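You operate a simulated robot arm through the tools that you are given. There is no shell and no other tool. Be economical: measure what you need, move in short steps, check, and stop when the job is done.

You are at the controls of a simulated robot arm. One attempt, no reset.

TASK
Find where thermostat three opens and stand it in the cell with that heat.
Fine: Fit its bulb in the round heater, switch on, press the white button and wait for the display to stop. Switch off before taking it out. Heater top and bulb are over 60 C: touch only its case.

The check looks at the end state, three seconds after you hand in, the way a careful person would. Anything else that was tipped, shoved, dropped, spilled or broken makes it a failure.

THE ROBOT
A 6-joint arm with a two-finger parallel gripper on a trunk, on a base that drives. Base frame: it is fixed to the floor where the robot stands at the start and does not move with it; the origin is under the middle of the robot, x ahead of it, y to its left, z up; the surface under the hand at the start is at about z = 0.82. Lengths are in m, angles in rad, forces in N, time in s.
With the tool pointing down near the work surface it reaches from about 0.32 to 0.8 m from the robot's upright axis, wherever it stands. Its first joint turns from -2.897 to 2.897 rad. Places, roughly: bench socket [0.4, 1.1, 0.8]; heater switch [0.4, 0.1, 0.9]; rack socket one [-0.7, -1.7, 1.2]; rack socket three [-1.6, -1.7, 1.2]; rack socket two [-1.2, -1.7, 1.2]; round heater [0.4, 0, 0.9]; round heater pocket [0.5, 0, 0.8]; white button [0.4, 0, 0.9]. Payload 3.43 kg.
The tool frame sits at the grasp point between the pads (the TCP): z along the fingers, y along the line on which they close. The tips reach 0.034 m beyond it. Largest opening 0.128 m; finger width 0.024, thickness 0.012; the body of the gripper, 0.048 by 0.13 m, starts 0.096 m behind the TCP.
Orientation is that of the tool frame in the base frame, as a unit quaternion [x, y, z, w]. With the fingers straight down and closing along the base's y, the tool's x points along the base's -x, its y along +y and its z along -z.

THE INTERFACE
- The arm moves only by the tool apply_moves. Its argument "motion" is a list of rows, each a list of 3 entries, a list of its own where there are three numbers: the shift along the base's x, y, z in m, then the turn, a rotation vector about the base's x, y, z in rad, then the opening, from 0 (shut) to 1 (fully open). In form: [[[dx, dy, dz], [ax, ay, az], hand], ...]. A call has 1 to 8 rows; each row shifts and turns the commanded pose from where the row before left it. A row lasts 0.2 s, in which the tool goes at most 0.05 m and 0.15 rad; a call with a longer step from one row to the next is refused whole, and so is a gripper value outside its range. Where a pose cannot be reached the arm comes as near as it can. A force on the tool above 40 N (or 10 N above the force at the start of the call, whichever is more), or a blocked arm, ends the call early, and 0.2 s more pass. The fingers move at their own pace (about 0.045 m/s each) and stop on an object; they squeeze with about 37 N. The grip force told is the motor's: it shows also when the fingers shut on nothing. Time passes only in rows, and 0.2 s behind the last, so rows that do not move let the fingers close. The reply holds the time, the measured pose of the TCP, the force on the tool along the base axes, the opening and the grip force, in the units named above and with some noise, with the torque about the TCP (base axes, N m) and any sound that the robot's microphone picked up.
- Cameras (640 x 400 px; columns grow to the right, rows downward): "scene" is now at [0.0118, 0.1174, 1.5021]; the picture's right is [-0.49, -0.87, 0.00], its down [-0.59, 0.33, -0.74] and it looks along [0.64, -0.36, -0.67] (base axes); focal length 296 px, centre (320, 200). "wrist" rides on the gripper at [0.076, -0.011, -0.16] in the tool frame; the picture's right is [0.15, 0.99, 0.00], its down [-0.88, 0.13, -0.46] and it looks along [-0.45, 0.07, 0.89] (tool axes); focal length 234 px, centre (320, 200). There is no depth. A picture from a camera that has moved, and an enlarged one, comes with that camera's place and axes in the base frame and with its lens. The place of the scene camera against the robot may be out by one fixed shift of up to 0.012 m in any direction.
- snapshot(camera): a new picture of that camera. It takes no simulated time.
- base_move(legs): drives the robot by 1 to 6 legs, each [ahead, turn to the left] in m and rad, along the robot's own axes; the way and the turn of a leg run together, so that a leg with both is an arc; at most 1.5 m and 3.142 rad a leg. The arm and the cameras ride along, it lands a little off, and it stops where it bumps. It gives what a move gives.
- head_to(pan, tilt): turns the head with the scene camera to pan (to the left, within 2.705 rad either way) and tilt (down, from -0.506 to 1.204), counted from straight ahead of the robot. It gives what a move gives.
- inspect(camera, box): a new picture of the part [left, top, right, bottom] of that camera's present view, enlarged. It takes no simulated time.
- finish_job(): hands the job in; it is judged then, once.

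Work in short steps. Places have to be worked out from the pictures, the camera data and where the tool is seen: move nearer, look again, correct. Check each grasp and each placing, and mend what went wrong. You have 120 turns and 82 pictures in all, those below and enlarged ones among them. Open the gripper and draw the arm clear of the work before you hand the job in, unless the task says otherwise; then end with one line.

The tools are called after ">>>" as name(argument=value, ...) on one line, values as JSON. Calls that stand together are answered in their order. apply_moves: Moves the arm, as the interface text tells. Its arguments: {"type":"object","properties":{"motion":{"type":"array"}},"required":["motion"]} The other tools are called the same way: base_move (legs) drives the base; head_to (pan, tilt) turns the head that bears the scene camera; snapshot (camera) takes a picture; inspect (camera, box) takes an enlarged picture of a part of a camera's view; finish_job () hands the job in.

At the start:

```text
clock: 0.0
position: [0.3668, -0.0898, 1.2199]
tcp_rot: [0.003, 1.0, 0.0, 0.0]
wrist_force: [0.5, -0.3, -0.7]
torque: [0.01, 0.03, -0.02]
width: 0.1278
gripper_force: 0.0
robot x, y, heading: [-0.0036, 0.0096, 0.004]
head pan, tilt: [-0.517, 0.74]
```

scene: 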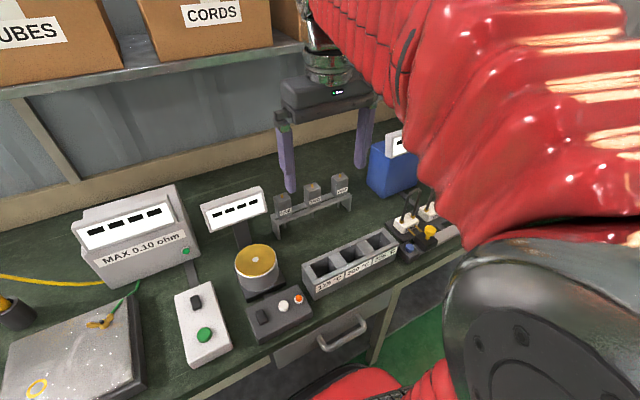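
wrist: 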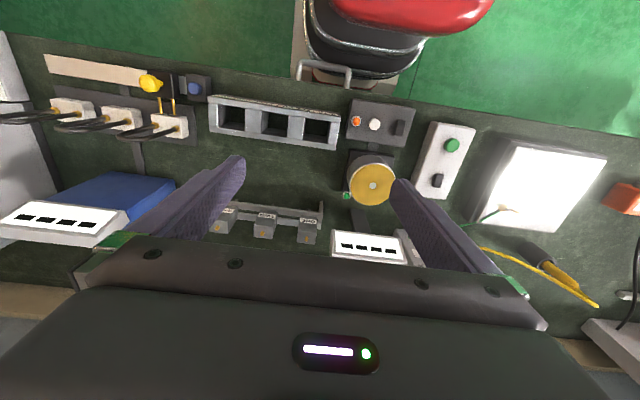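

The pictures show the heater, a three-cell tray and a rack of three thermostats. I look closer at these.

>>> inspect(camera="scene", box=[180, 160, 440, 340])

>>> inspect(camera="wrist", box=[180, 80, 500, 270])

```text
2.22 times, centred on (310, 250) of scene
camera zoom: at [0.0118, 0.1174, 1.5021], right [-0.49, -0.87, 0.0], down [-0.59, 0.33, -0.74], along [0.64, -0.36, -0.67], focal length 658 px, centre (342, 89)
```

zoom: 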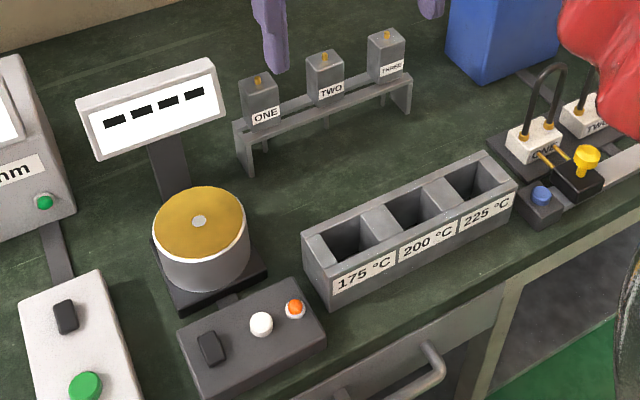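

```text
2.00 times, centred on (340, 175) of wrist
camera zoom: at [0.2896, -0.1016, 1.3813], right [-0.14, 0.99, 0.0], down [0.88, 0.13, 0.46], along [0.45, 0.06, -0.89], focal length 468 px, centre (280, 250)
```

zoom: 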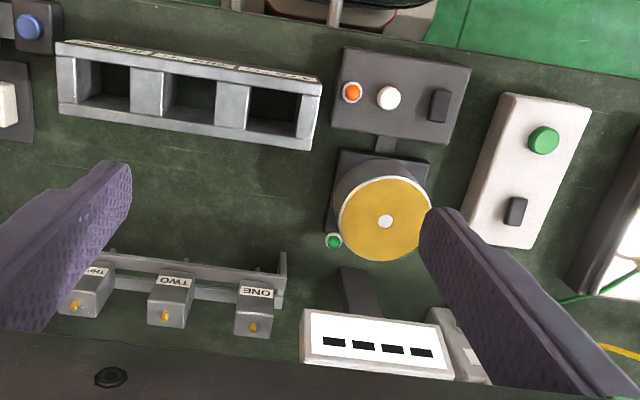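

The rack lies around x≈0.60, with thermostat three near y≈-0.28. I move the hand nearer to get a better view of it.

>>> apply_moves(motion=[[[0.01, -0.045, -0.02], [0, 0, 0], 1], [[0.01, -0.045, -0.02], [0, 0, 0], 1], [[0.01, -0.045, -0.02], [0, 0, 0], 1], [[0, -0.04, -0.02], [0, 0, 0], 1], [[0, 0, -0.03], [0, 0, 0], 1], [[0, 0, -0.02], [0, 0, 0], 1]])

>>> snapshot(camera="wrist")

>>> snapshot(camera="scene")

```text
refused: row 1 steps farther than a row can; nothing moved
```

```text
77 pictures are left
camera wrist: at [0.2896, -0.1016, 1.3813], right [-0.14, 0.99, 0.0], down [0.88, 0.13, 0.46], along [0.45, 0.06, -0.89], focal length 234 px, centre (320, 200)
```

wrist: 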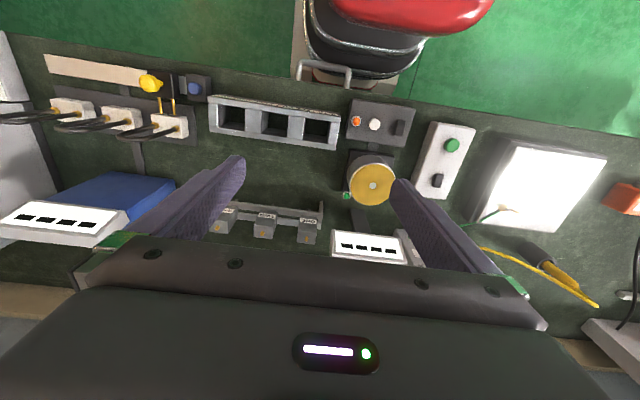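

```text
76 pictures are left
camera scene: at [0.0118, 0.1174, 1.5021], right [-0.49, -0.87, 0.0], down [-0.59, 0.33, -0.74], along [0.64, -0.36, -0.67], focal length 296 px, centre (320, 200)
```

scene: 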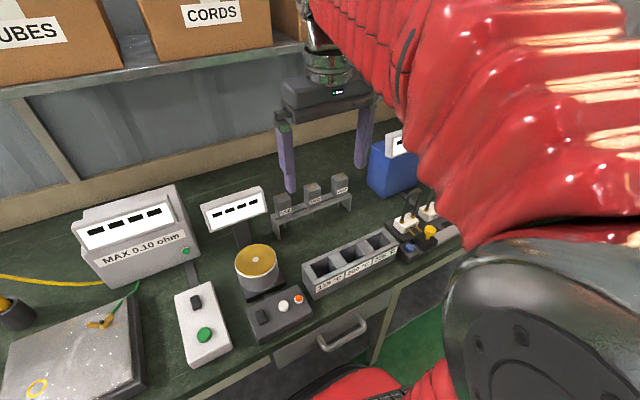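

The step norm was over 0.05, so the call was refused. I repeat the move with smaller steps, first toward thermostat three.

>>> apply_moves(motion=[[[0.0, -0.04, -0.02], [0, 0, 0], 1], [[0.0, -0.04, -0.02], [0, 0, 0], 1], [[0.0, -0.04, -0.02], [0, 0, 0], 1], [[0.0, -0.04, -0.02], [0, 0, 0], 1], [[0.0, -0.03, -0.03], [0, 0, 0], 1], [[0, 0, -0.03], [0, 0, 0], 1]])

>>> snapshot(camera="wrist")

```text
clock: 1.4
position: [0.3674, -0.2806, 1.0818]
tcp_rot: [0.002, 1.0, 0.0, -0.001]
wrist_force: [-0.7, -0.3, 0.3]
torque: [0.01, -0.03, -0.02]
width: 0.1279
gripper_force: 0.1
robot x, y, heading: [0.0017, 0.0085, 0.004]
head pan, tilt: [-0.517, 0.74]
```

```text
75 pictures are left
camera wrist: at [0.2905, -0.2907, 1.2419], right [-0.14, 0.99, 0.0], down [0.88, 0.13, 0.46], along [0.45, 0.06, -0.89], focal length 234 px, centre (320, 200)
```

wrist: 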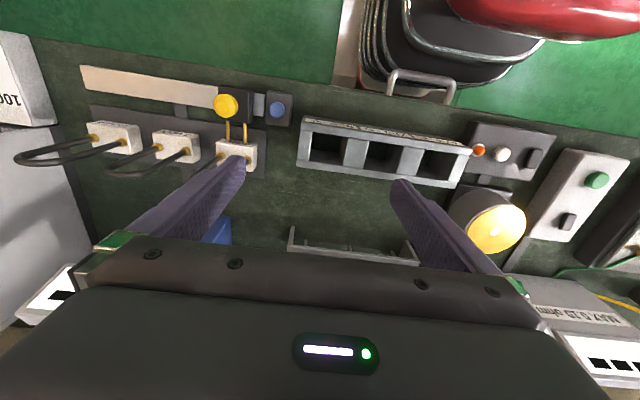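

The rack is hidden behind the hand from here. I move the hand forward in x so that it comes into the clear part of the view.

>>> apply_moves(motion=[[[0.045, 0, 0.01], [0, 0, 0], 1], [[0.045, 0, 0.01], [0, 0, 0], 1], [[0.045, 0, 0], [0, 0, 0], 1], [[0.04, 0, 0], [0, 0, 0], 1], [[0, 0, 0], [0, 0, 0], 1]])

>>> snapshot(camera="wrist")

>>> snapshot(camera="scene")

```text
clock: 2.6
position: [0.5413, -0.2818, 1.0994]
tcp_rot: [0.003, 1.0, 0.0, -0.001]
wrist_force: [0.6, -0.3, 0.5]
torque: [0.0, 0.0, 0.0]
width: 0.1279
gripper_force: 0.1
robot x, y, heading: [-0.0012, 0.0062, -0.002]
head pan, tilt: [-0.517, 0.74]
```

```text
74 pictures are left
camera wrist: at [0.4652, -0.2924, 1.2603], right [-0.14, 0.99, 0.0], down [0.88, 0.13, 0.46], along [0.45, 0.06, -0.89], focal length 234 px, centre (320, 200)
```

wrist: 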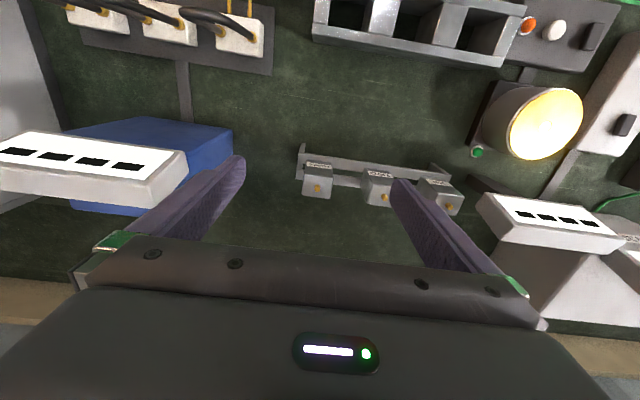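

```text
73 pictures are left
camera scene: at [0.0121, 0.1173, 1.5021], right [-0.49, -0.87, 0.0], down [-0.59, 0.33, -0.74], along [0.64, -0.36, -0.67], focal length 296 px, centre (320, 200)
```

scene: 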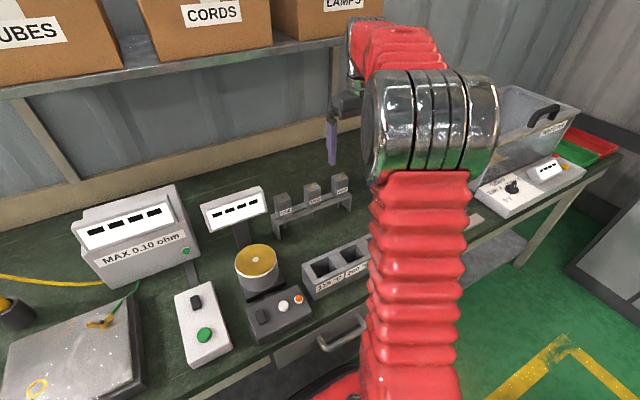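

Both views now show the thermostats. I enlarge them to see case and bulb.

>>> inspect(camera="wrist", box=[280, 130, 480, 230])

>>> inspect(camera="scene", box=[260, 165, 370, 245])

```text
3.20 times, centred on (380, 180) of wrist
camera zoom: at [0.4652, -0.2924, 1.2603], right [-0.14, 0.99, 0.0], down [0.88, 0.13, 0.46], along [0.45, 0.06, -0.89], focal length 749 px, centre (128, 264)
```

zoom: 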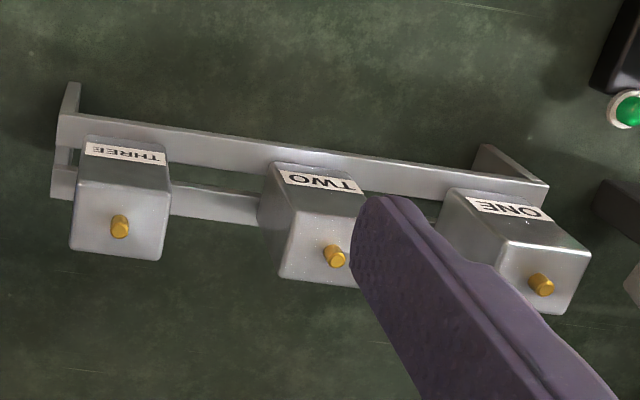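

```text
5.00 times, centred on (315, 205) of scene
camera zoom: at [0.0121, 0.1173, 1.5021], right [-0.49, -0.87, 0.0], down [-0.59, 0.33, -0.74], along [0.64, -0.36, -0.67], focal length 1480 px, centre (345, 175)
```

zoom: 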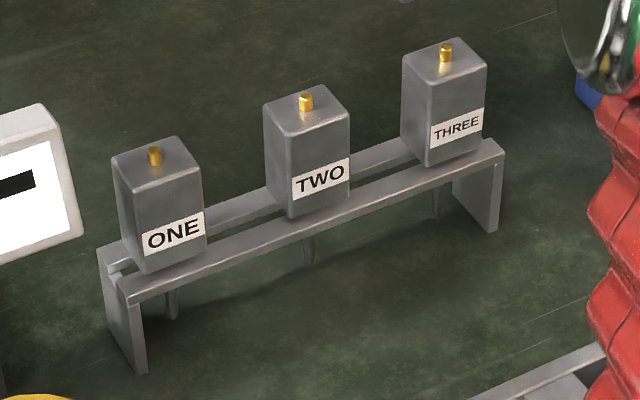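

Each case is a box of about 0.04×0.04×0.07 m standing on two rails, with its bulb hanging between them. I judge thermostat three to be centred near (0.600, -0.279) with its top at z≈0.967, so I go above it with the fingers half open.

>>> apply_moves(motion=[[[0.03, 0.001, 0], [0, 0, 0], 0.58], [[0.029, 0.001, -0.01], [0, 0, 0], 0.58], [[0, 0, -0.03], [0, 0, 0], 0.58], [[0, 0, 0], [0, 0, 0], 0.58]])

>>> snapshot(camera="wrist")

>>> inspect(camera="scene", box=[250, 100, 410, 245])

```text
clock: 3.6
position: [0.6004, -0.2786, 1.0596]
tcp_rot: [0.004, 1.0, 0.0, 0.0]
wrist_force: [-1.0, -0.2, -0.5]
torque: [-0.01, -0.03, 0.02]
width: 0.0742
gripper_force: 0.1
robot x, y, heading: [0.0003, 0.0064, 0.0]
head pan, tilt: [-0.517, 0.74]
```

```text
70 pictures are left
camera wrist: at [0.5245, -0.2897, 1.2209], right [-0.14, 0.99, 0.0], down [0.88, 0.13, 0.46], along [0.45, 0.06, -0.89], focal length 234 px, centre (320, 200)
```

wrist: 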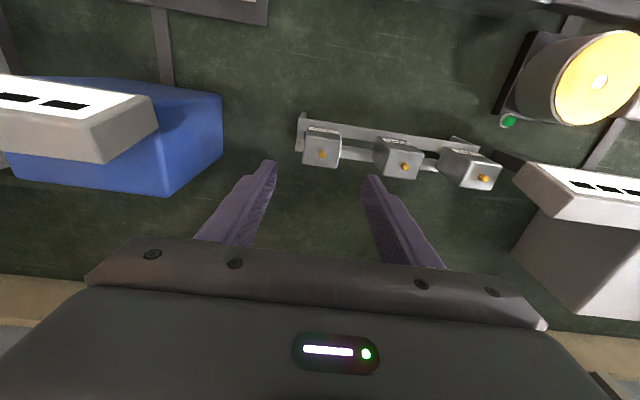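

```text
2.76 times, centred on (330, 172) of scene
camera zoom: at [0.0122, 0.1173, 1.5021], right [-0.49, -0.87, 0.0], down [-0.59, 0.33, -0.74], along [0.64, -0.36, -0.67], focal length 816 px, centre (292, 276)
```

zoom: 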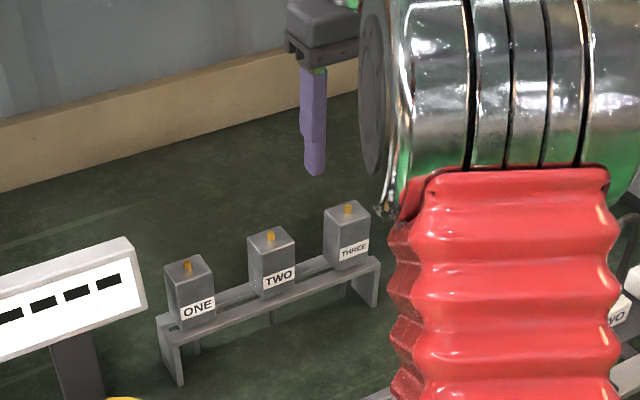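

The wrist view confirms x≈0.598, y≈-0.279. I descend to z≈0.955, so that the tips end about 2.5 cm above the bottom of the case.

>>> apply_moves(motion=[[[-0.002, 0, -0.03], [0, 0, 0], 0.58], [[0, 0, -0.03], [0, 0, 0], 0.58], [[0, 0, -0.025], [0, 0, 0], 0.58], [[0, 0, -0.02], [0, 0, 0], 0.58], [[0, 0, 0], [0, 0, 0], 0.58]])

>>> inspect(camera="wrist", box=[200, 60, 460, 240])

>>> inspect(camera="scene", box=[250, 140, 390, 245])

```text
clock: 4.8
position: [0.598, -0.2773, 0.9566]
tcp_rot: [0.003, 1.0, 0.0, 0.0]
wrist_force: [0.4, -0.2, -0.5]
torque: [0.03, -0.01, -0.02]
width: 0.0739
gripper_force: 0.1
robot x, y, heading: [-0.0016, 0.0086, -0.001]
head pan, tilt: [-0.517, 0.74]
```

```text
2.22 times, centred on (330, 150) of wrist
camera zoom: at [0.5211, -0.2883, 1.1167], right [-0.14, 0.99, 0.0], down [0.88, 0.13, 0.46], along [0.45, 0.06, -0.89], focal length 520 px, centre (298, 311)
```

zoom: 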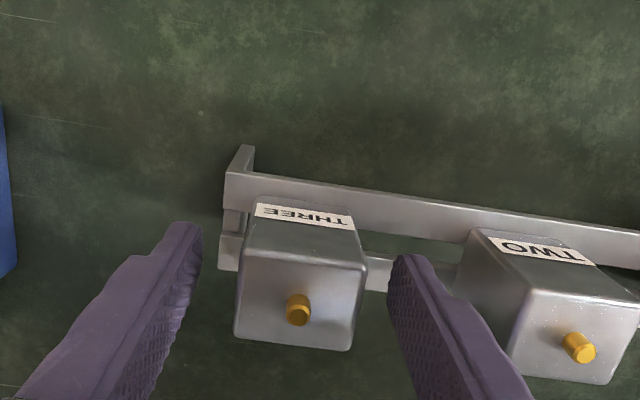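

```text
3.81 times, centred on (320, 192) of scene
camera zoom: at [0.0122, 0.1173, 1.5021], right [-0.49, -0.87, 0.0], down [-0.59, 0.33, -0.74], along [0.64, -0.36, -0.67], focal length 1127 px, centre (320, 229)
```

zoom: 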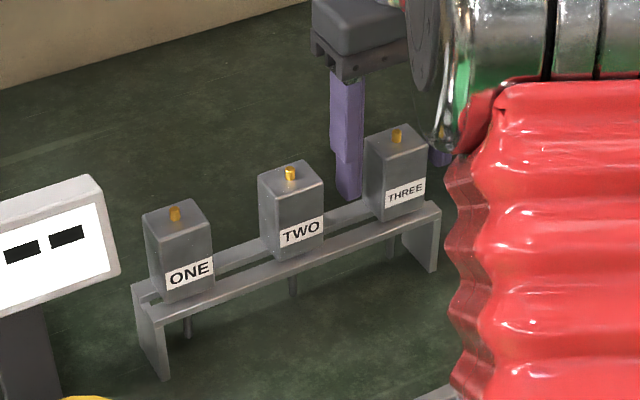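

The hand straddles case three evenly (stud at about x 0.597, y -0.278). I close the fingers.

>>> apply_moves(motion=[[[0, 0, 0], [0, 0, 0], 0.2], [[0, 0, 0], [0, 0, 0], 0.2], [[0, 0, 0], [0, 0, 0], 0.1], [[0, 0, 0], [0, 0, 0], 0.1], [[0, 0, 0], [0, 0, 0], 0.1]])

```text
clock: 6.0
position: [0.597, -0.2776, 0.9571]
tcp_rot: [0.002, 1.0, 0.0, 0.0]
wrist_force: [-0.6, -0.2, 0.2]
torque: [-0.02, 0.02, -0.03]
width: 0.0413
gripper_force: 37.2
robot x, y, heading: [0.0003, 0.0079, 0.002]
head pan, tilt: [-0.517, 0.74]
```

Gripped at a width of 0.041. I lift straight up.

>>> apply_moves(motion=[[[0, 0, 0.02], [0, 0, 0], 0.1], [[0, 0, 0.03], [0, 0, 0], 0.1], [[0, 0, 0.04], [0, 0, 0], 0.1], [[0, 0, 0.04], [0, 0, 0], 0.1], [[0, 0, 0], [0, 0, 0], 0.1]])

>>> inspect(camera="scene", box=[180, 100, 400, 345])

>>> snapshot(camera="wrist")

```text
clock: 7.2
position: [0.5979, -0.278, 1.087]
tcp_rot: [0.003, 1.0, -0.001, 0.0]
wrist_force: [0.6, 0.1, -2.0]
torque: [0.01, -0.02, 0.02]
width: 0.041
gripper_force: 36.9
robot x, y, heading: [-0.0026, 0.0071, -0.003]
head pan, tilt: [-0.517, 0.74]
```

```text
1.63 times, centred on (290, 222) of scene
camera zoom: at [0.0122, 0.1173, 1.5021], right [-0.49, -0.87, 0.0], down [-0.59, 0.33, -0.74], along [0.64, -0.36, -0.67], focal length 483 px, centre (369, 163)
```

zoom: 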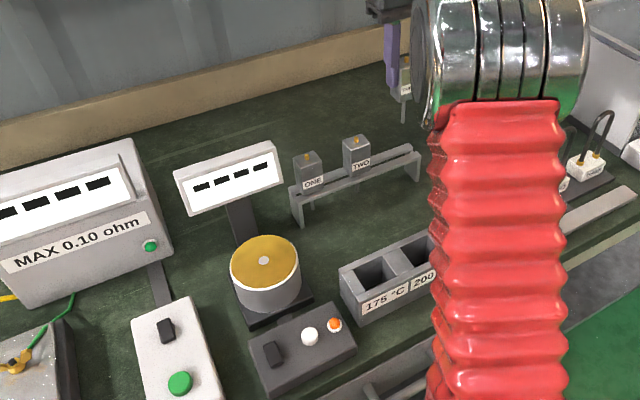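

```text
65 pictures are left
camera wrist: at [0.5215, -0.2905, 1.2495], right [-0.14, 0.99, 0.0], down [0.88, 0.13, 0.46], along [0.45, 0.06, -0.89], focal length 234 px, centre (320, 200)
```

wrist: 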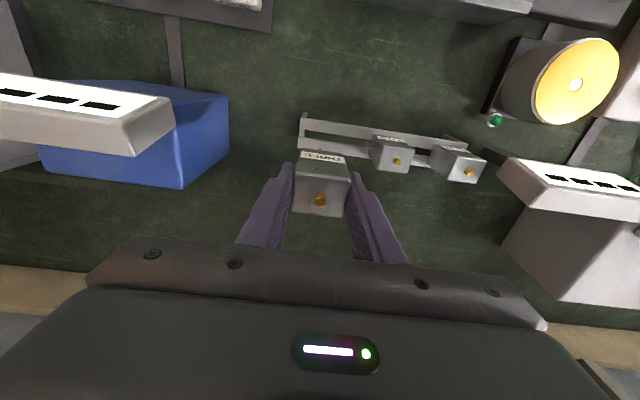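

The thermostat is held upright and clear of the rack. Two wrist views triangulate the heater pocket to about (0.4785, 0.041, 0.905). I draw back in x first, away from cases one and two, then go sideways toward the heater.

>>> apply_moves(motion=[[[-0.04, 0, 0.01], [0, 0, 0], 0.1], [[-0.04, 0, 0.01], [0, 0, 0], 0.1], [[-0.0395, 0.02, 0], [0, 0, 0], 0.1], [[0, 0.045, 0], [0, 0, 0], 0.1], [[0, 0.045, 0], [0, 0, 0], 0.1], [[0, 0.045, 0], [0, 0, 0], 0.1], [[0, 0.045, 0], [0, 0, 0], 0.1], [[0, 0, 0], [0, 0, 0], 0.1]])

>>> snapshot(camera="wrist")

>>> snapshot(camera="scene")

```text
clock: 9.0
position: [0.4797, -0.0746, 1.1051]
tcp_rot: [0.004, 1.0, 0.001, 0.0]
wrist_force: [0.2, -0.3, -1.6]
torque: [0.0, 0.03, 0.03]
width: 0.0411
gripper_force: 36.6
robot x, y, heading: [0.0023, 0.0027, -0.004]
head pan, tilt: [-0.517, 0.74]
```

```text
64 pictures are left
camera wrist: at [0.4028, -0.0867, 1.2667], right [-0.14, 0.99, 0.0], down [0.88, 0.13, 0.46], along [0.45, 0.06, -0.89], focal length 234 px, centre (320, 200)
```

wrist: 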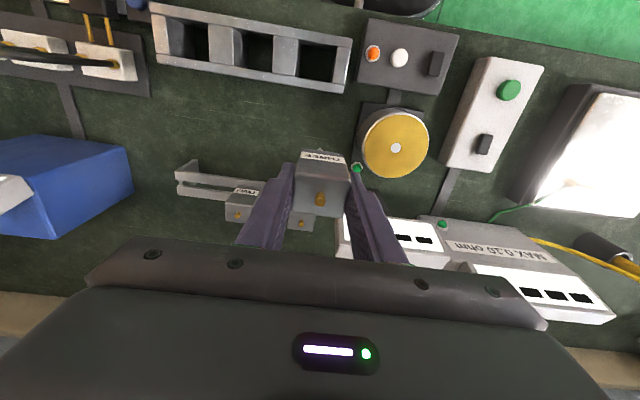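

```text
63 pictures are left
camera scene: at [0.0119, 0.1174, 1.5021], right [-0.49, -0.87, 0.0], down [-0.59, 0.33, -0.74], along [0.64, -0.36, -0.67], focal length 296 px, centre (320, 200)
```

scene: 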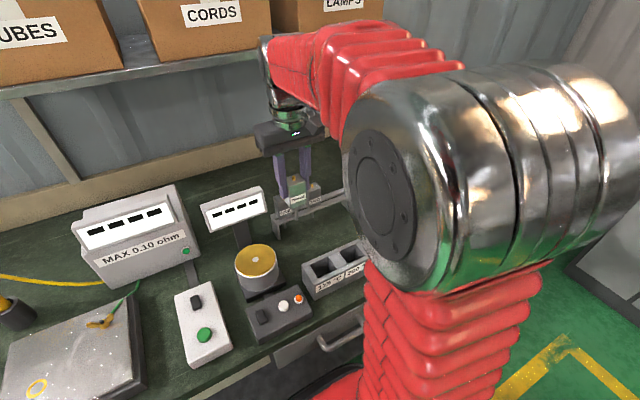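

I enlarge the pocket and the held case to refine both positions.

>>> inspect(camera="wrist", box=[290, 100, 450, 220])

>>> inspect(camera="scene", box=[190, 120, 350, 300])

```text
3.33 times, centred on (370, 160) of wrist
camera zoom: at [0.4028, -0.0867, 1.2667], right [-0.14, 0.99, 0.0], down [0.88, 0.13, 0.46], along [0.45, 0.06, -0.89], focal length 781 px, centre (153, 333)
```

zoom: 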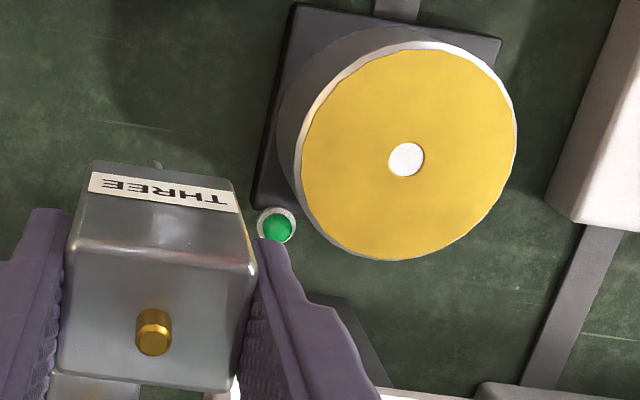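

```text
2.22 times, centred on (270, 210) of scene
camera zoom: at [0.0119, 0.1174, 1.5021], right [-0.49, -0.87, 0.0], down [-0.59, 0.33, -0.74], along [0.64, -0.36, -0.67], focal length 658 px, centre (431, 178)
```

zoom: 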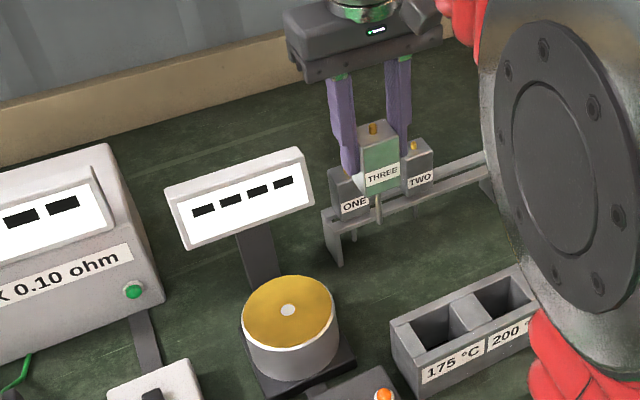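

The new view again gives the pocket at (0.479, 0.0415), and the stud reads about (0.4784, -0.0766). I shift by +0.118 in y and lower a little, so the bulb stays above the heater.

>>> apply_moves(motion=[[[0, 0.04, 0], [0, 0, 0], 0.1], [[0, 0.04, 0], [0, 0, 0], 0.1], [[0, 0.038, 0], [0, 0, 0], 0.1], [[0, 0, -0.03], [0, 0, 0], 0.1], [[0, 0, -0.02], [0, 0, 0], 0.1], [[0, 0, 0], [0, 0, 0], 0.1]])

>>> inspect(camera="wrist", box=[240, 80, 400, 240])

>>> inspect(camera="scene", box=[190, 150, 330, 300])

```text
clock: 10.4
position: [0.4784, 0.0404, 1.0562]
tcp_rot: [0.003, 1.0, 0.0, 0.0]
wrist_force: [-0.7, 0.2, -0.6]
torque: [0.0, 0.03, 0.02]
width: 0.0412
gripper_force: 37.1
robot x, y, heading: [-0.0019, 0.0055, 0.003]
head pan, tilt: [-0.517, 0.74]
```

```text
2.50 times, centred on (320, 160) of wrist
camera zoom: at [0.4021, 0.0291, 1.2167], right [-0.14, 0.99, 0.0], down [0.88, 0.13, 0.46], along [0.45, 0.06, -0.89], focal length 585 px, centre (320, 300)
```

zoom: 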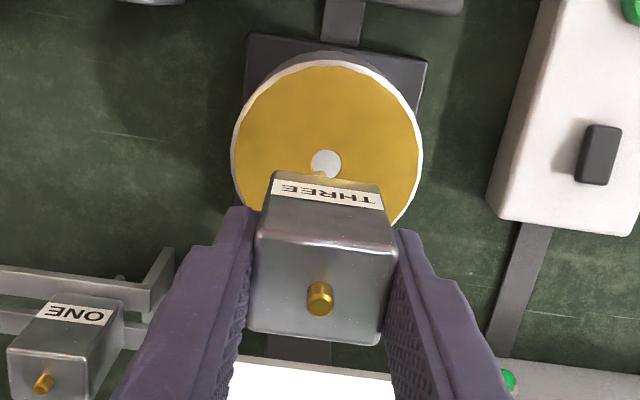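

```text
2.67 times, centred on (260, 225) of scene
camera zoom: at [0.012, 0.1174, 1.5021], right [-0.49, -0.87, 0.0], down [-0.59, 0.33, -0.74], along [0.64, -0.36, -0.67], focal length 789 px, centre (480, 133)
```

zoom: 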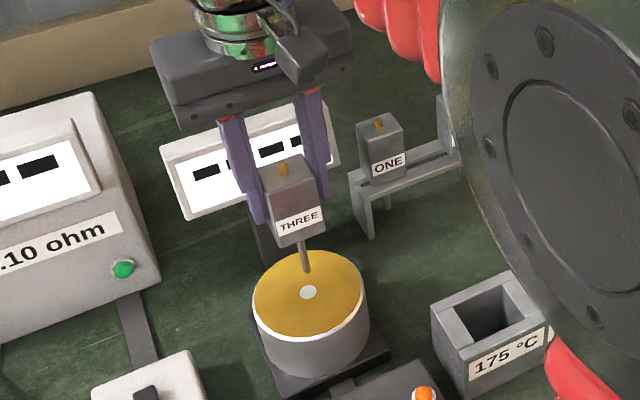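

Both views agree that the bulb is off by about +0.0015 in x and +0.0025 in y. I correct that, lower 2 cm and look again.

>>> apply_moves(motion=[[[0.0015, 0.0025, 0], [0, 0, 0], 0.1], [[0, 0, -0.02], [0, 0, 0], 0.1], [[0, 0, 0], [0, 0, 0], 0.1]])

>>> inspect(camera="wrist", box=[240, 80, 400, 240])

>>> inspect(camera="scene", box=[220, 200, 300, 300])

```text
clock: 11.2
position: [0.48, 0.0435, 1.0341]
tcp_rot: [0.002, 1.0, 0.0, 0.0]
wrist_force: [-0.8, 0.4, -0.8]
torque: [0.0, 0.01, -0.02]
width: 0.0408
gripper_force: 36.7
robot x, y, heading: [0.0013, 0.0047, 0.002]
head pan, tilt: [-0.517, 0.74]
```

```text
2.50 times, centred on (320, 160) of wrist
camera zoom: at [0.4041, 0.0318, 1.196], right [-0.14, 0.99, 0.0], down [0.88, 0.13, 0.46], along [0.45, 0.06, -0.89], focal length 585 px, centre (320, 300)
```

zoom: 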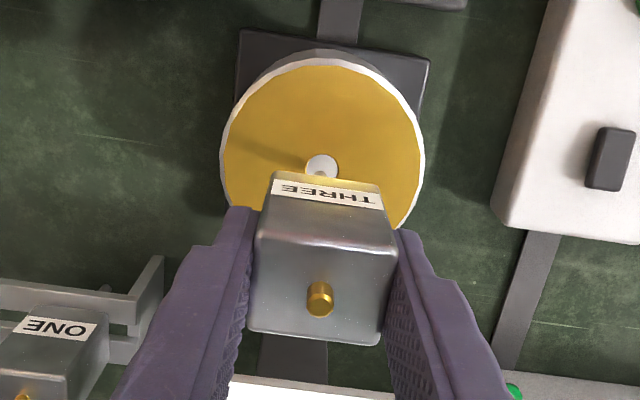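

```text
4.00 times, centred on (260, 250) of scene
camera zoom: at [0.012, 0.1174, 1.5021], right [-0.49, -0.87, 0.0], down [-0.59, 0.33, -0.74], along [0.64, -0.36, -0.67], focal length 1184 px, centre (560, 0)
```

zoom: 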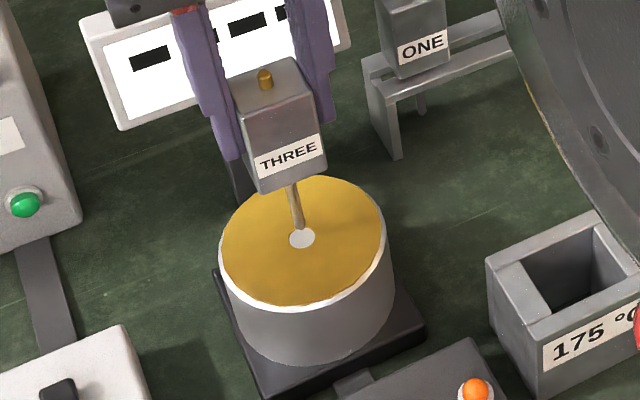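

The bulb's line runs straight into the pocket, with its tip about 1 cm above. I lower gently.

>>> apply_moves(motion=[[[0, 0, -0.01], [0, 0, 0], 0.1], [[0, 0, -0.008], [0, 0, 0], 0.1], [[0, 0, -0.006], [0, 0, 0], 0.1], [[0, 0, 0], [0, 0, 0], 0.1]])

>>> inspect(camera="scene", box=[220, 200, 300, 300])

```text
clock: 12.2
position: [0.481, 0.0418, 1.0102]
tcp_rot: [0.002, 1.0, 0.0, 0.0]
wrist_force: [-0.4, 1.7, -1.6]
torque: [0.22, -0.04, 0.0]
width: 0.0414
gripper_force: 37.2
robot x, y, heading: [0.0011, 0.0063, 0.002]
head pan, tilt: [-0.517, 0.74]
```

```text
4.00 times, centred on (260, 250) of scene
camera zoom: at [0.012, 0.1174, 1.5021], right [-0.49, -0.87, 0.0], down [-0.59, 0.33, -0.74], along [0.64, -0.36, -0.67], focal length 1184 px, centre (560, 0)
```

zoom: 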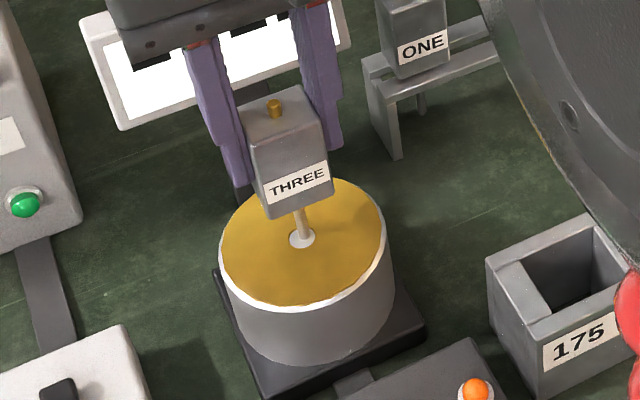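

The bulb has entered the pocket. A small +y side force shows it touching one wall, so I ease +1 mm in y and go on lowering.

>>> apply_moves(motion=[[[0, 0.001, 0], [0, 0, 0], 0.1], [[0, 0, -0.01], [0, 0, 0], 0.1], [[0, 0, -0.01], [0, 0, 0], 0.1], [[0, 0, 0], [0, 0, 0], 0.1]])

```text
clock: 13.2
position: [0.4803, 0.043, 0.9945]
tcp_rot: [0.003, 1.0, 0.0, 0.0]
wrist_force: [0.3, -0.6, -1.2]
torque: [-0.01, -0.02, -0.02]
width: 0.0413
gripper_force: 36.3
robot x, y, heading: [-0.0002, 0.0069, 0.004]
head pan, tilt: [-0.517, 0.74]
```

The side force is gone. I continue down toward the expected seat at TCP z≈0.965.

>>> apply_moves(motion=[[[0, 0, -0.01], [0, 0, 0], 0.1], [[0, 0, -0.008], [0, 0, 0], 0.1], [[0, 0, -0.004], [0, 0, 0], 0.1], [[0, 0, 0], [0, 0, 0], 0.1]])

>>> inspect(camera="scene", box=[220, 200, 300, 300])

```text
clock: 14.2
position: [0.4795, 0.044, 0.9702]
tcp_rot: [0.002, 1.0, 0.0, 0.0]
wrist_force: [0.5, 1.2, 0.2]
torque: [0.09, -0.05, 0.0]
width: 0.0412
gripper_force: 37.1
robot x, y, heading: [-0.0012, 0.0083, 0.001]
head pan, tilt: [-0.517, 0.74]
```

```text
4.00 times, centred on (260, 250) of scene
camera zoom: at [0.012, 0.1174, 1.5021], right [-0.49, -0.87, 0.0], down [-0.59, 0.33, -0.74], along [0.64, -0.36, -0.67], focal length 1184 px, centre (560, 0)
```

zoom: 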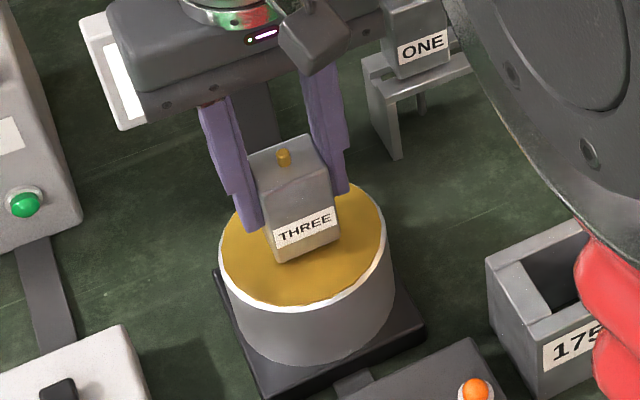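

It is nearly seated. I go down in small steps, watching the force.

>>> apply_moves(motion=[[[0, 0, -0.002], [0, 0, 0], 0.1], [[0, 0, -0.002], [0, 0, 0], 0.1], [[0, 0, -0.002], [0, 0, 0], 0.1], [[0, 0, 0], [0, 0, 0], 0.1]])

```text
clock: 14.8
position: [0.4803, 0.0451, 0.9702]
tcp_rot: [0.002, 1.0, 0.0, 0.001]
wrist_force: [-7.0, 2.0, 6.6]
torque: [0.06, 0.39, -0.02]
width: 0.0408
gripper_force: 37.4
robot x, y, heading: [0.0015, 0.0082, -0.001]
head pan, tilt: [-0.517, 0.74]
stopped in row 3: the force on the tool passed its limit at 45 N (the readings are from after the stop); the commanded pose is now the measured one
```

The case is seated on the heater (contact at z≈0.970). I relieve the press slightly, open the fingers and rise.

>>> apply_moves(motion=[[[0, 0, 0.001], [0, 0, 0], 0.1], [[0, 0, 0], [0, 0, 0], 0.58], [[0, 0, 0], [0, 0, 0], 0.58], [[0, 0, 0], [0, 0, 0], 0.58], [[0, 0, 0.03], [0, 0, 0], 0.58], [[0, 0, 0.04], [0, 0, 0], 0.58], [[0, 0, 0.04], [0, 0, 0], 0.58], [[0, 0, 0], [0, 0, 0], 0.58]])

>>> inspect(camera="scene", box=[190, 170, 330, 340])

>>> snapshot(camera="wrist")

```text
clock: 16.6
position: [0.4817, 0.0432, 1.0802]
tcp_rot: [0.002, 1.0, 0.0, 0.002]
wrist_force: [0.5, 0.6, 0.2]
torque: [0.01, 0.0, 0.0]
width: 0.0742
gripper_force: 0.1
robot x, y, heading: [-0.0004, 0.0091, -0.001]
head pan, tilt: [-0.517, 0.74]
```

```text
2.35 times, centred on (260, 255) of scene
camera zoom: at [0.0119, 0.1174, 1.5021], right [-0.49, -0.87, 0.0], down [-0.59, 0.33, -0.74], along [0.64, -0.36, -0.67], focal length 696 px, centre (461, 71)
```

zoom: 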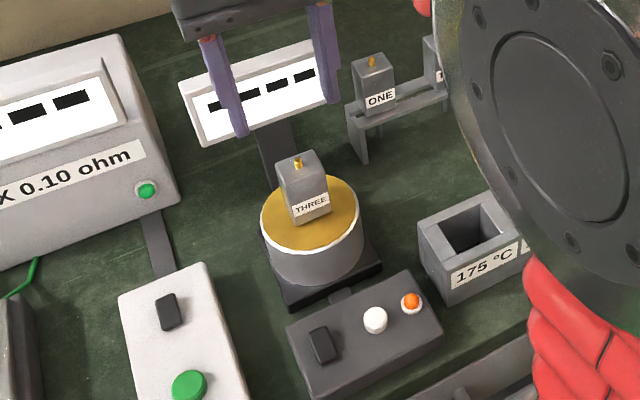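

```text
53 pictures are left
camera wrist: at [0.4046, 0.0308, 1.2408], right [-0.14, 0.99, 0.0], down [0.88, 0.13, 0.46], along [0.45, 0.07, -0.89], focal length 234 px, centre (320, 200)
```

wrist: 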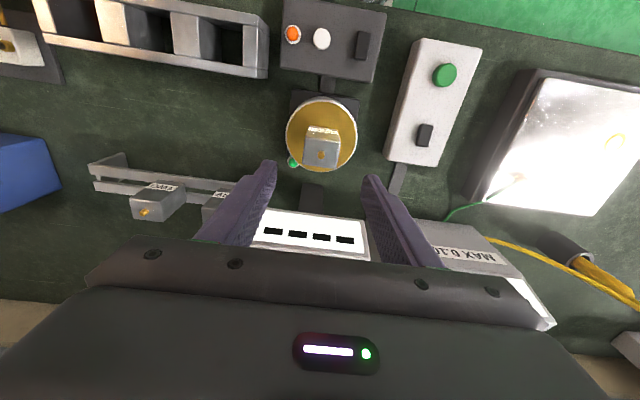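

The thermostat stands in the heater. Next I study the control box with the rocker, white button and orange lamp.

>>> inspect(camera="wrist", box=[270, 0, 400, 100])

>>> inspect(camera="scene", box=[240, 275, 320, 345])

```text
4.00 times, centred on (335, 50) of wrist
camera zoom: at [0.4046, 0.0308, 1.2408], right [-0.14, 0.99, 0.0], down [0.88, 0.13, 0.46], along [0.45, 0.07, -0.89], focal length 937 px, centre (260, 800)
```

zoom: 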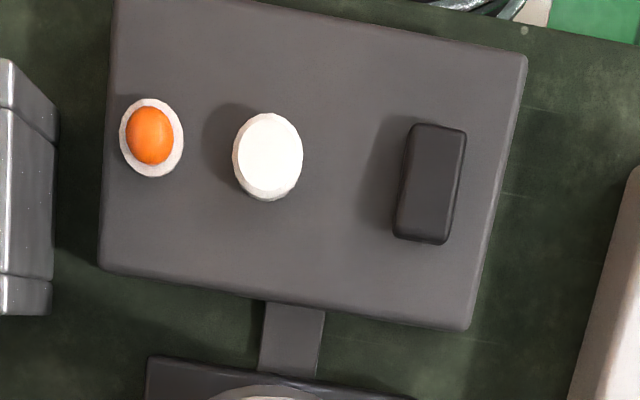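

```text
5.71 times, centred on (280, 310) of scene
camera zoom: at [0.0119, 0.1174, 1.5021], right [-0.49, -0.87, 0.0], down [-0.59, 0.33, -0.74], along [0.64, -0.36, -0.67], focal length 1691 px, centre (549, -429)
```

zoom: 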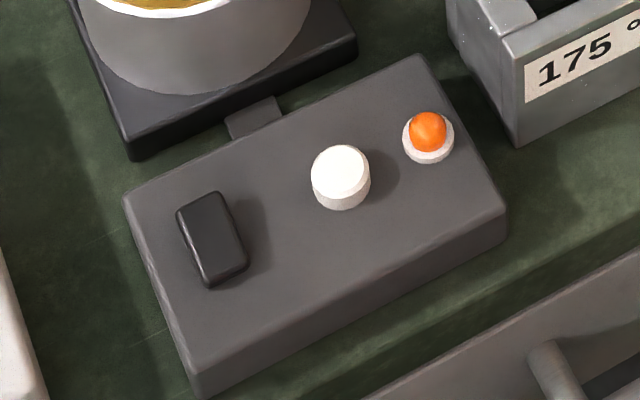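

The rocker is near (0.356, 0.082) and the white button near (0.3555, 0.025), with tops at z≈0.85. I close the fingers and bring the hand over the rocker to look nearer.

>>> apply_moves(motion=[[[-0.045, 0, 0.01], [0, 0, 0], 0.1], [[-0.04, 0.02, 0.0], [0, 0, 0], 0.0], [[-0.02, 0.02, -0.0], [0, 0, 0], 0.0], [[0, 0, -0.035], [0, 0, 0], 0.0], [[0, 0, -0.035], [0, 0, 0], 0.0], [[0, 0, 0], [0, 0, 0], 0.0]])

>>> snapshot(camera="wrist")

>>> snapshot(camera="scene")

```text
clock: 18.0
position: [0.3754, 0.0852, 1.0208]
tcp_rot: [0.003, 1.0, 0.0, 0.002]
wrist_force: [0.0, -0.4, -0.2]
torque: [0.01, 0.01, 0.0]
width: 0.0001
gripper_force: 32.9
robot x, y, heading: [-0.0014, 0.0103, 0.001]
head pan, tilt: [-0.517, 0.74]
```

```text
50 pictures are left
camera wrist: at [0.2983, 0.0735, 1.1814], right [-0.14, 0.99, 0.0], down [0.88, 0.13, 0.46], along [0.45, 0.07, -0.89], focal length 234 px, centre (320, 200)
```

wrist: 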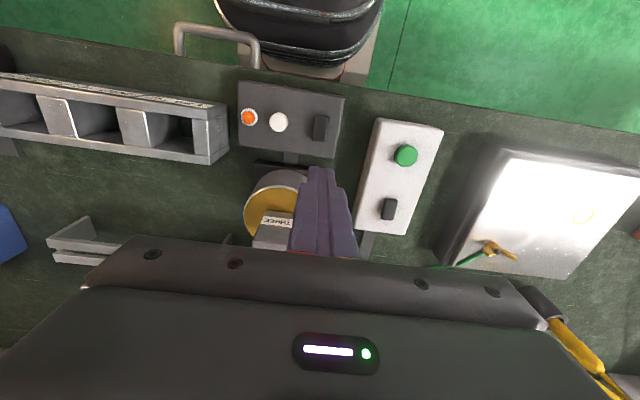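

```text
49 pictures are left
camera scene: at [0.0117, 0.1174, 1.5021], right [-0.49, -0.87, 0.0], down [-0.59, 0.33, -0.74], along [0.64, -0.36, -0.67], focal length 296 px, centre (320, 200)
```

scene: 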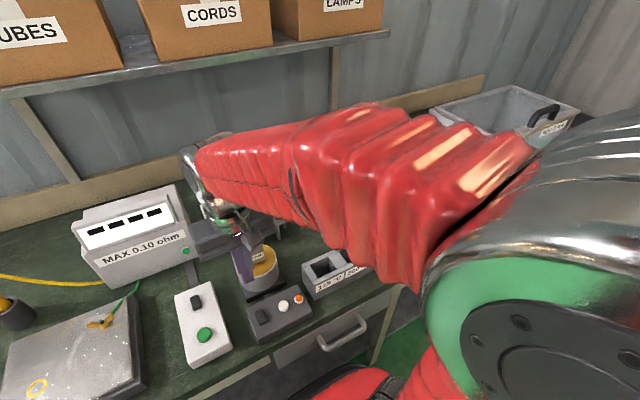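

I enlarge the rocker for its tilt and exact place.

>>> inspect(camera="wrist", box=[230, 75, 350, 180])

>>> inspect(camera="scene", box=[240, 275, 320, 345])

```text
3.81 times, centred on (290, 128) of wrist
camera zoom: at [0.2983, 0.0735, 1.1814], right [-0.14, 0.99, 0.0], down [0.88, 0.13, 0.46], along [0.45, 0.07, -0.89], focal length 892 px, centre (434, 476)
```

zoom: 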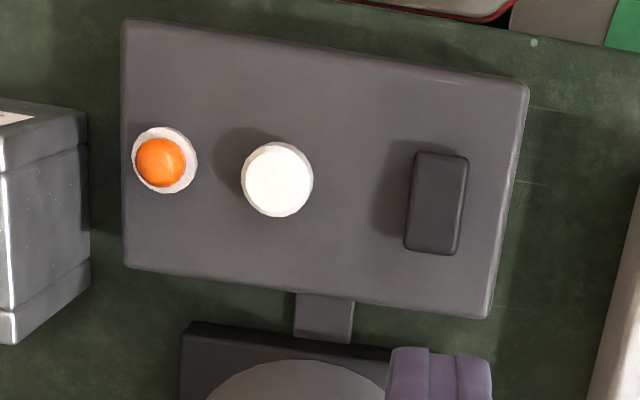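

```text
5.71 times, centred on (280, 310) of scene
camera zoom: at [0.0117, 0.1174, 1.5021], right [-0.49, -0.87, 0.0], down [-0.59, 0.33, -0.74], along [0.64, -0.36, -0.67], focal length 1691 px, centre (549, -429)
```

zoom: 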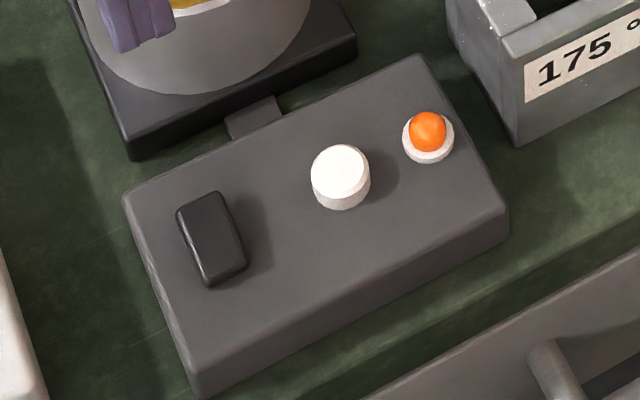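

The rocker's centre is about (0.3555, 0.083). I go down over its far end (x≈0.371) and press gently.

>>> apply_moves(motion=[[[-0.0035, -0.002, -0.04], [0, 0, 0], 0.0], [[0, 0, -0.04], [0, 0, 0], 0.0], [[0, 0, -0.03], [0, 0, 0], 0.0], [[0, 0, -0.01], [0, 0, 0], 0.0], [[0, 0, 0], [0, 0, 0], 0.0]])

>>> inspect(camera="scene", box=[240, 275, 320, 345])

```text
clock: 19.2
position: [0.3727, 0.0814, 0.9012]
tcp_rot: [0.003, 1.0, 0.0, 0.002]
wrist_force: [0.4, 0.1, -0.2]
torque: [-0.02, 0.03, 0.01]
width: 0.0
gripper_force: 33.2
robot x, y, heading: [0.0015, 0.0107, -0.004]
head pan, tilt: [-0.517, 0.74]
```

```text
5.71 times, centred on (280, 310) of scene
camera zoom: at [0.0118, 0.1174, 1.5021], right [-0.49, -0.87, 0.0], down [-0.59, 0.33, -0.74], along [0.64, -0.36, -0.67], focal length 1691 px, centre (549, -429)
```

zoom: 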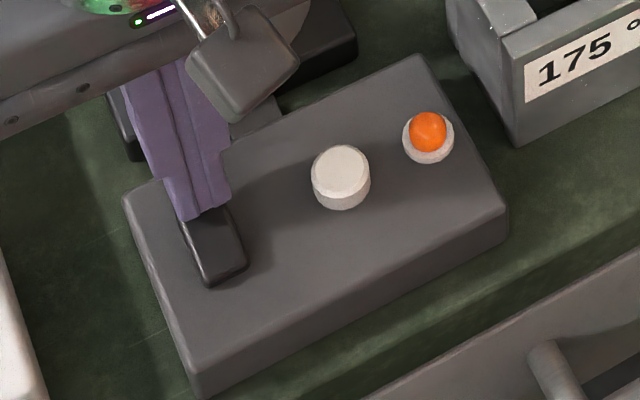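

The fingertips are just above the far end of the rocker. I press down in small steps.

>>> apply_moves(motion=[[[0, 0, -0.005], [0, 0, 0], 0.0], [[0, 0, -0.004], [0, 0, 0], 0.0], [[0, 0, -0.004], [0, 0, 0], 0.0], [[0, 0, -0.003], [0, 0, 0], 0.0], [[0, 0, -0.003], [0, 0, 0], 0.0]])

>>> inspect(camera="scene", box=[190, 175, 330, 345])

```text
clock: 19.9
position: [0.3742, 0.0813, 0.8959]
tcp_rot: [0.002, 1.0, 0.001, 0.005]
wrist_force: [-0.3, 0.8, 0.3]
torque: [0.0, 0.0, -0.01]
width: 0.0003
gripper_force: 33.0
robot x, y, heading: [0.0024, 0.0061, -0.003]
head pan, tilt: [-0.517, 0.74]
stopped in row 3: the force on the tool passed its limit at 55 N (the readings are from after the stop); the commanded pose is now the measured one
```

```text
2.35 times, centred on (260, 260) of scene
camera zoom: at [0.0118, 0.1174, 1.5021], right [-0.49, -0.87, 0.0], down [-0.59, 0.33, -0.74], along [0.64, -0.36, -0.67], focal length 696 px, centre (461, 59)
```

zoom: 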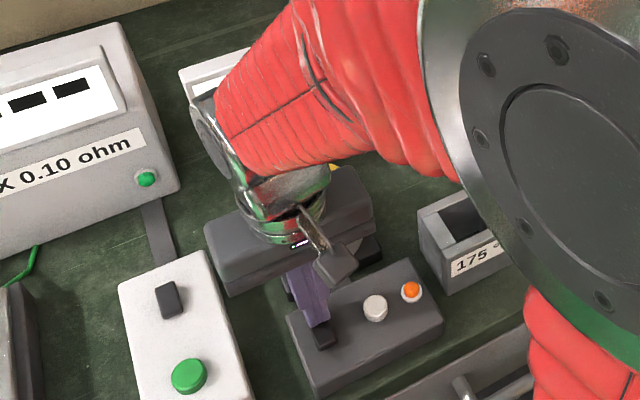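

It met something hard with no click. I rise and look at the rocker, lamp and display.

>>> apply_moves(motion=[[[0, 0, 0.02], [0, 0, 0], 0.0], [[0, 0, 0.02], [0, 0, 0], 0.0], [[0, 0, 0.03], [0, 0, 0], 0.0], [[0, 0, 0], [0, 0, 0], 0.0]])

>>> inspect(camera="scene", box=[240, 275, 320, 345])

>>> inspect(camera="wrist", box=[230, 40, 370, 180])

```text
clock: 20.9
position: [0.3737, 0.0804, 0.9657]
tcp_rot: [0.003, 1.0, 0.001, 0.004]
wrist_force: [0.5, -0.5, -0.1]
torque: [0.01, 0.02, -0.01]
width: 0.0
gripper_force: 33.1
robot x, y, heading: [0.0018, 0.0078, 0.001]
head pan, tilt: [-0.517, 0.74]
```

```text
5.71 times, centred on (280, 310) of scene
camera zoom: at [0.0118, 0.1174, 1.5021], right [-0.49, -0.87, 0.0], down [-0.59, 0.33, -0.74], along [0.64, -0.36, -0.67], focal length 1691 px, centre (549, -429)
```

zoom: 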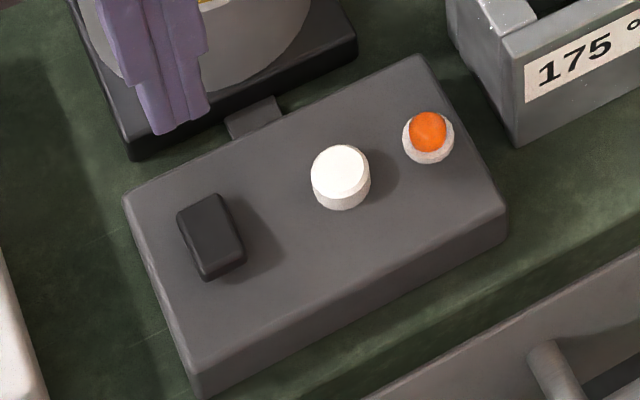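

```text
2.86 times, centred on (300, 110) of wrist
camera zoom: at [0.2955, 0.0694, 1.1254], right [-0.14, 0.99, 0.0], down [0.88, 0.13, 0.46], along [0.46, 0.07, -0.89], focal length 669 px, centre (377, 457)
```

zoom: 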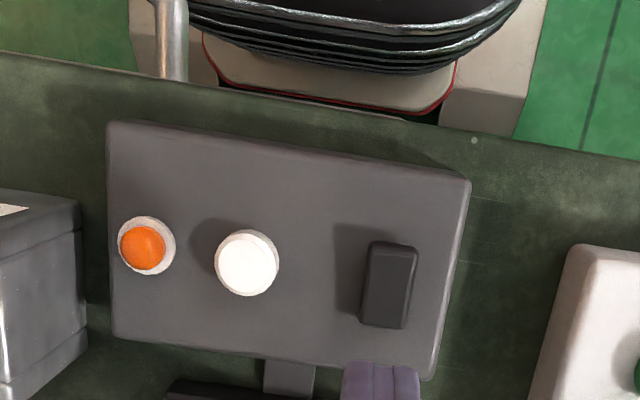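

The rocker has tipped (far end now down) and the lamp looks different. I move up to uncover the display and check.

>>> apply_moves(motion=[[[0, 0, 0.04], [0, 0, 0], 0.0], [[0, -0.03, 0.03], [0, 0, 0], 0.0], [[0, -0.025, 0], [0, 0, 0], 0.0], [[0, 0, 0], [0, 0, 0], 0.0]])

>>> inspect(camera="scene", box=[180, 165, 340, 345])

```text
clock: 21.9
position: [0.3747, 0.0252, 1.0336]
tcp_rot: [0.003, 1.0, 0.001, 0.004]
wrist_force: [0.0, 0.0, 0.1]
torque: [0.01, -0.02, 0.01]
width: 0.0
gripper_force: 33.3
robot x, y, heading: [-0.0009, 0.0084, -0.006]
head pan, tilt: [-0.517, 0.74]
```

```text
2.22 times, centred on (260, 255) of scene
camera zoom: at [0.0118, 0.1174, 1.5021], right [-0.49, -0.87, 0.0], down [-0.59, 0.33, -0.74], along [0.64, -0.36, -0.67], focal length 658 px, centre (453, 78)
```

zoom: 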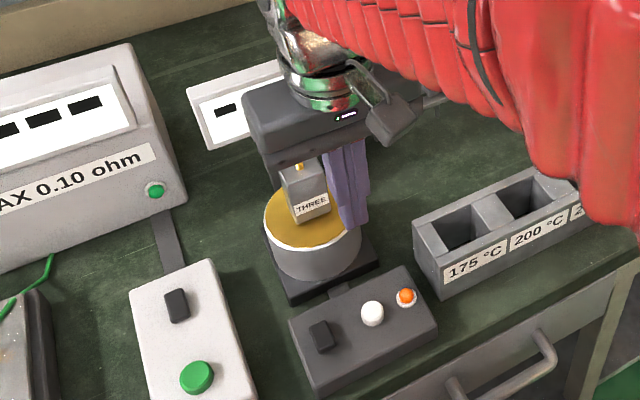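

The display is partly hidden by the hand. I go over the white button at (0.3555, 0.026) and press it, which will show whether the heater is on.

>>> apply_moves(motion=[[[-0.019, 0.001, -0.03], [0, 0, 0], 0.0], [[0, 0, -0.04], [0, 0, 0], 0.0], [[0, 0, -0.04], [0, 0, 0], 0.0], [[0, 0, -0.015], [0, 0, 0], 0.0], [[0, 0, 0], [0, 0, 0], 0.0]])

>>> inspect(camera="scene", box=[180, 165, 340, 345])

```text
clock: 23.1
position: [0.3557, 0.0267, 0.9086]
tcp_rot: [0.002, 1.0, 0.001, 0.004]
wrist_force: [-0.8, -0.4, 0.3]
torque: [-0.03, 0.01, 0.0]
width: 0.0
gripper_force: 33.8
robot x, y, heading: [0.0006, 0.0082, -0.003]
head pan, tilt: [-0.517, 0.74]
```

```text
2.22 times, centred on (260, 255) of scene
camera zoom: at [0.0118, 0.1174, 1.5021], right [-0.49, -0.87, 0.0], down [-0.59, 0.33, -0.74], along [0.64, -0.36, -0.67], focal length 658 px, centre (453, 78)
```

zoom: 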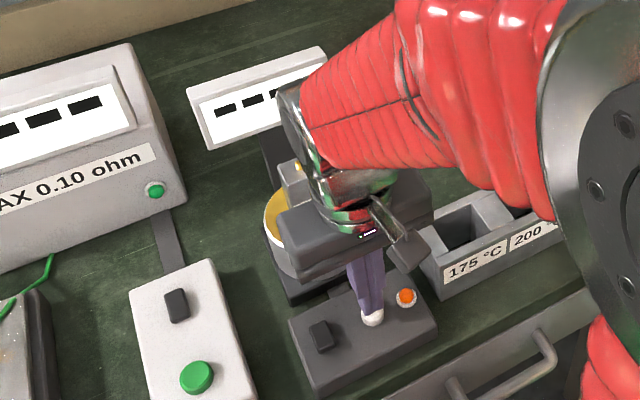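

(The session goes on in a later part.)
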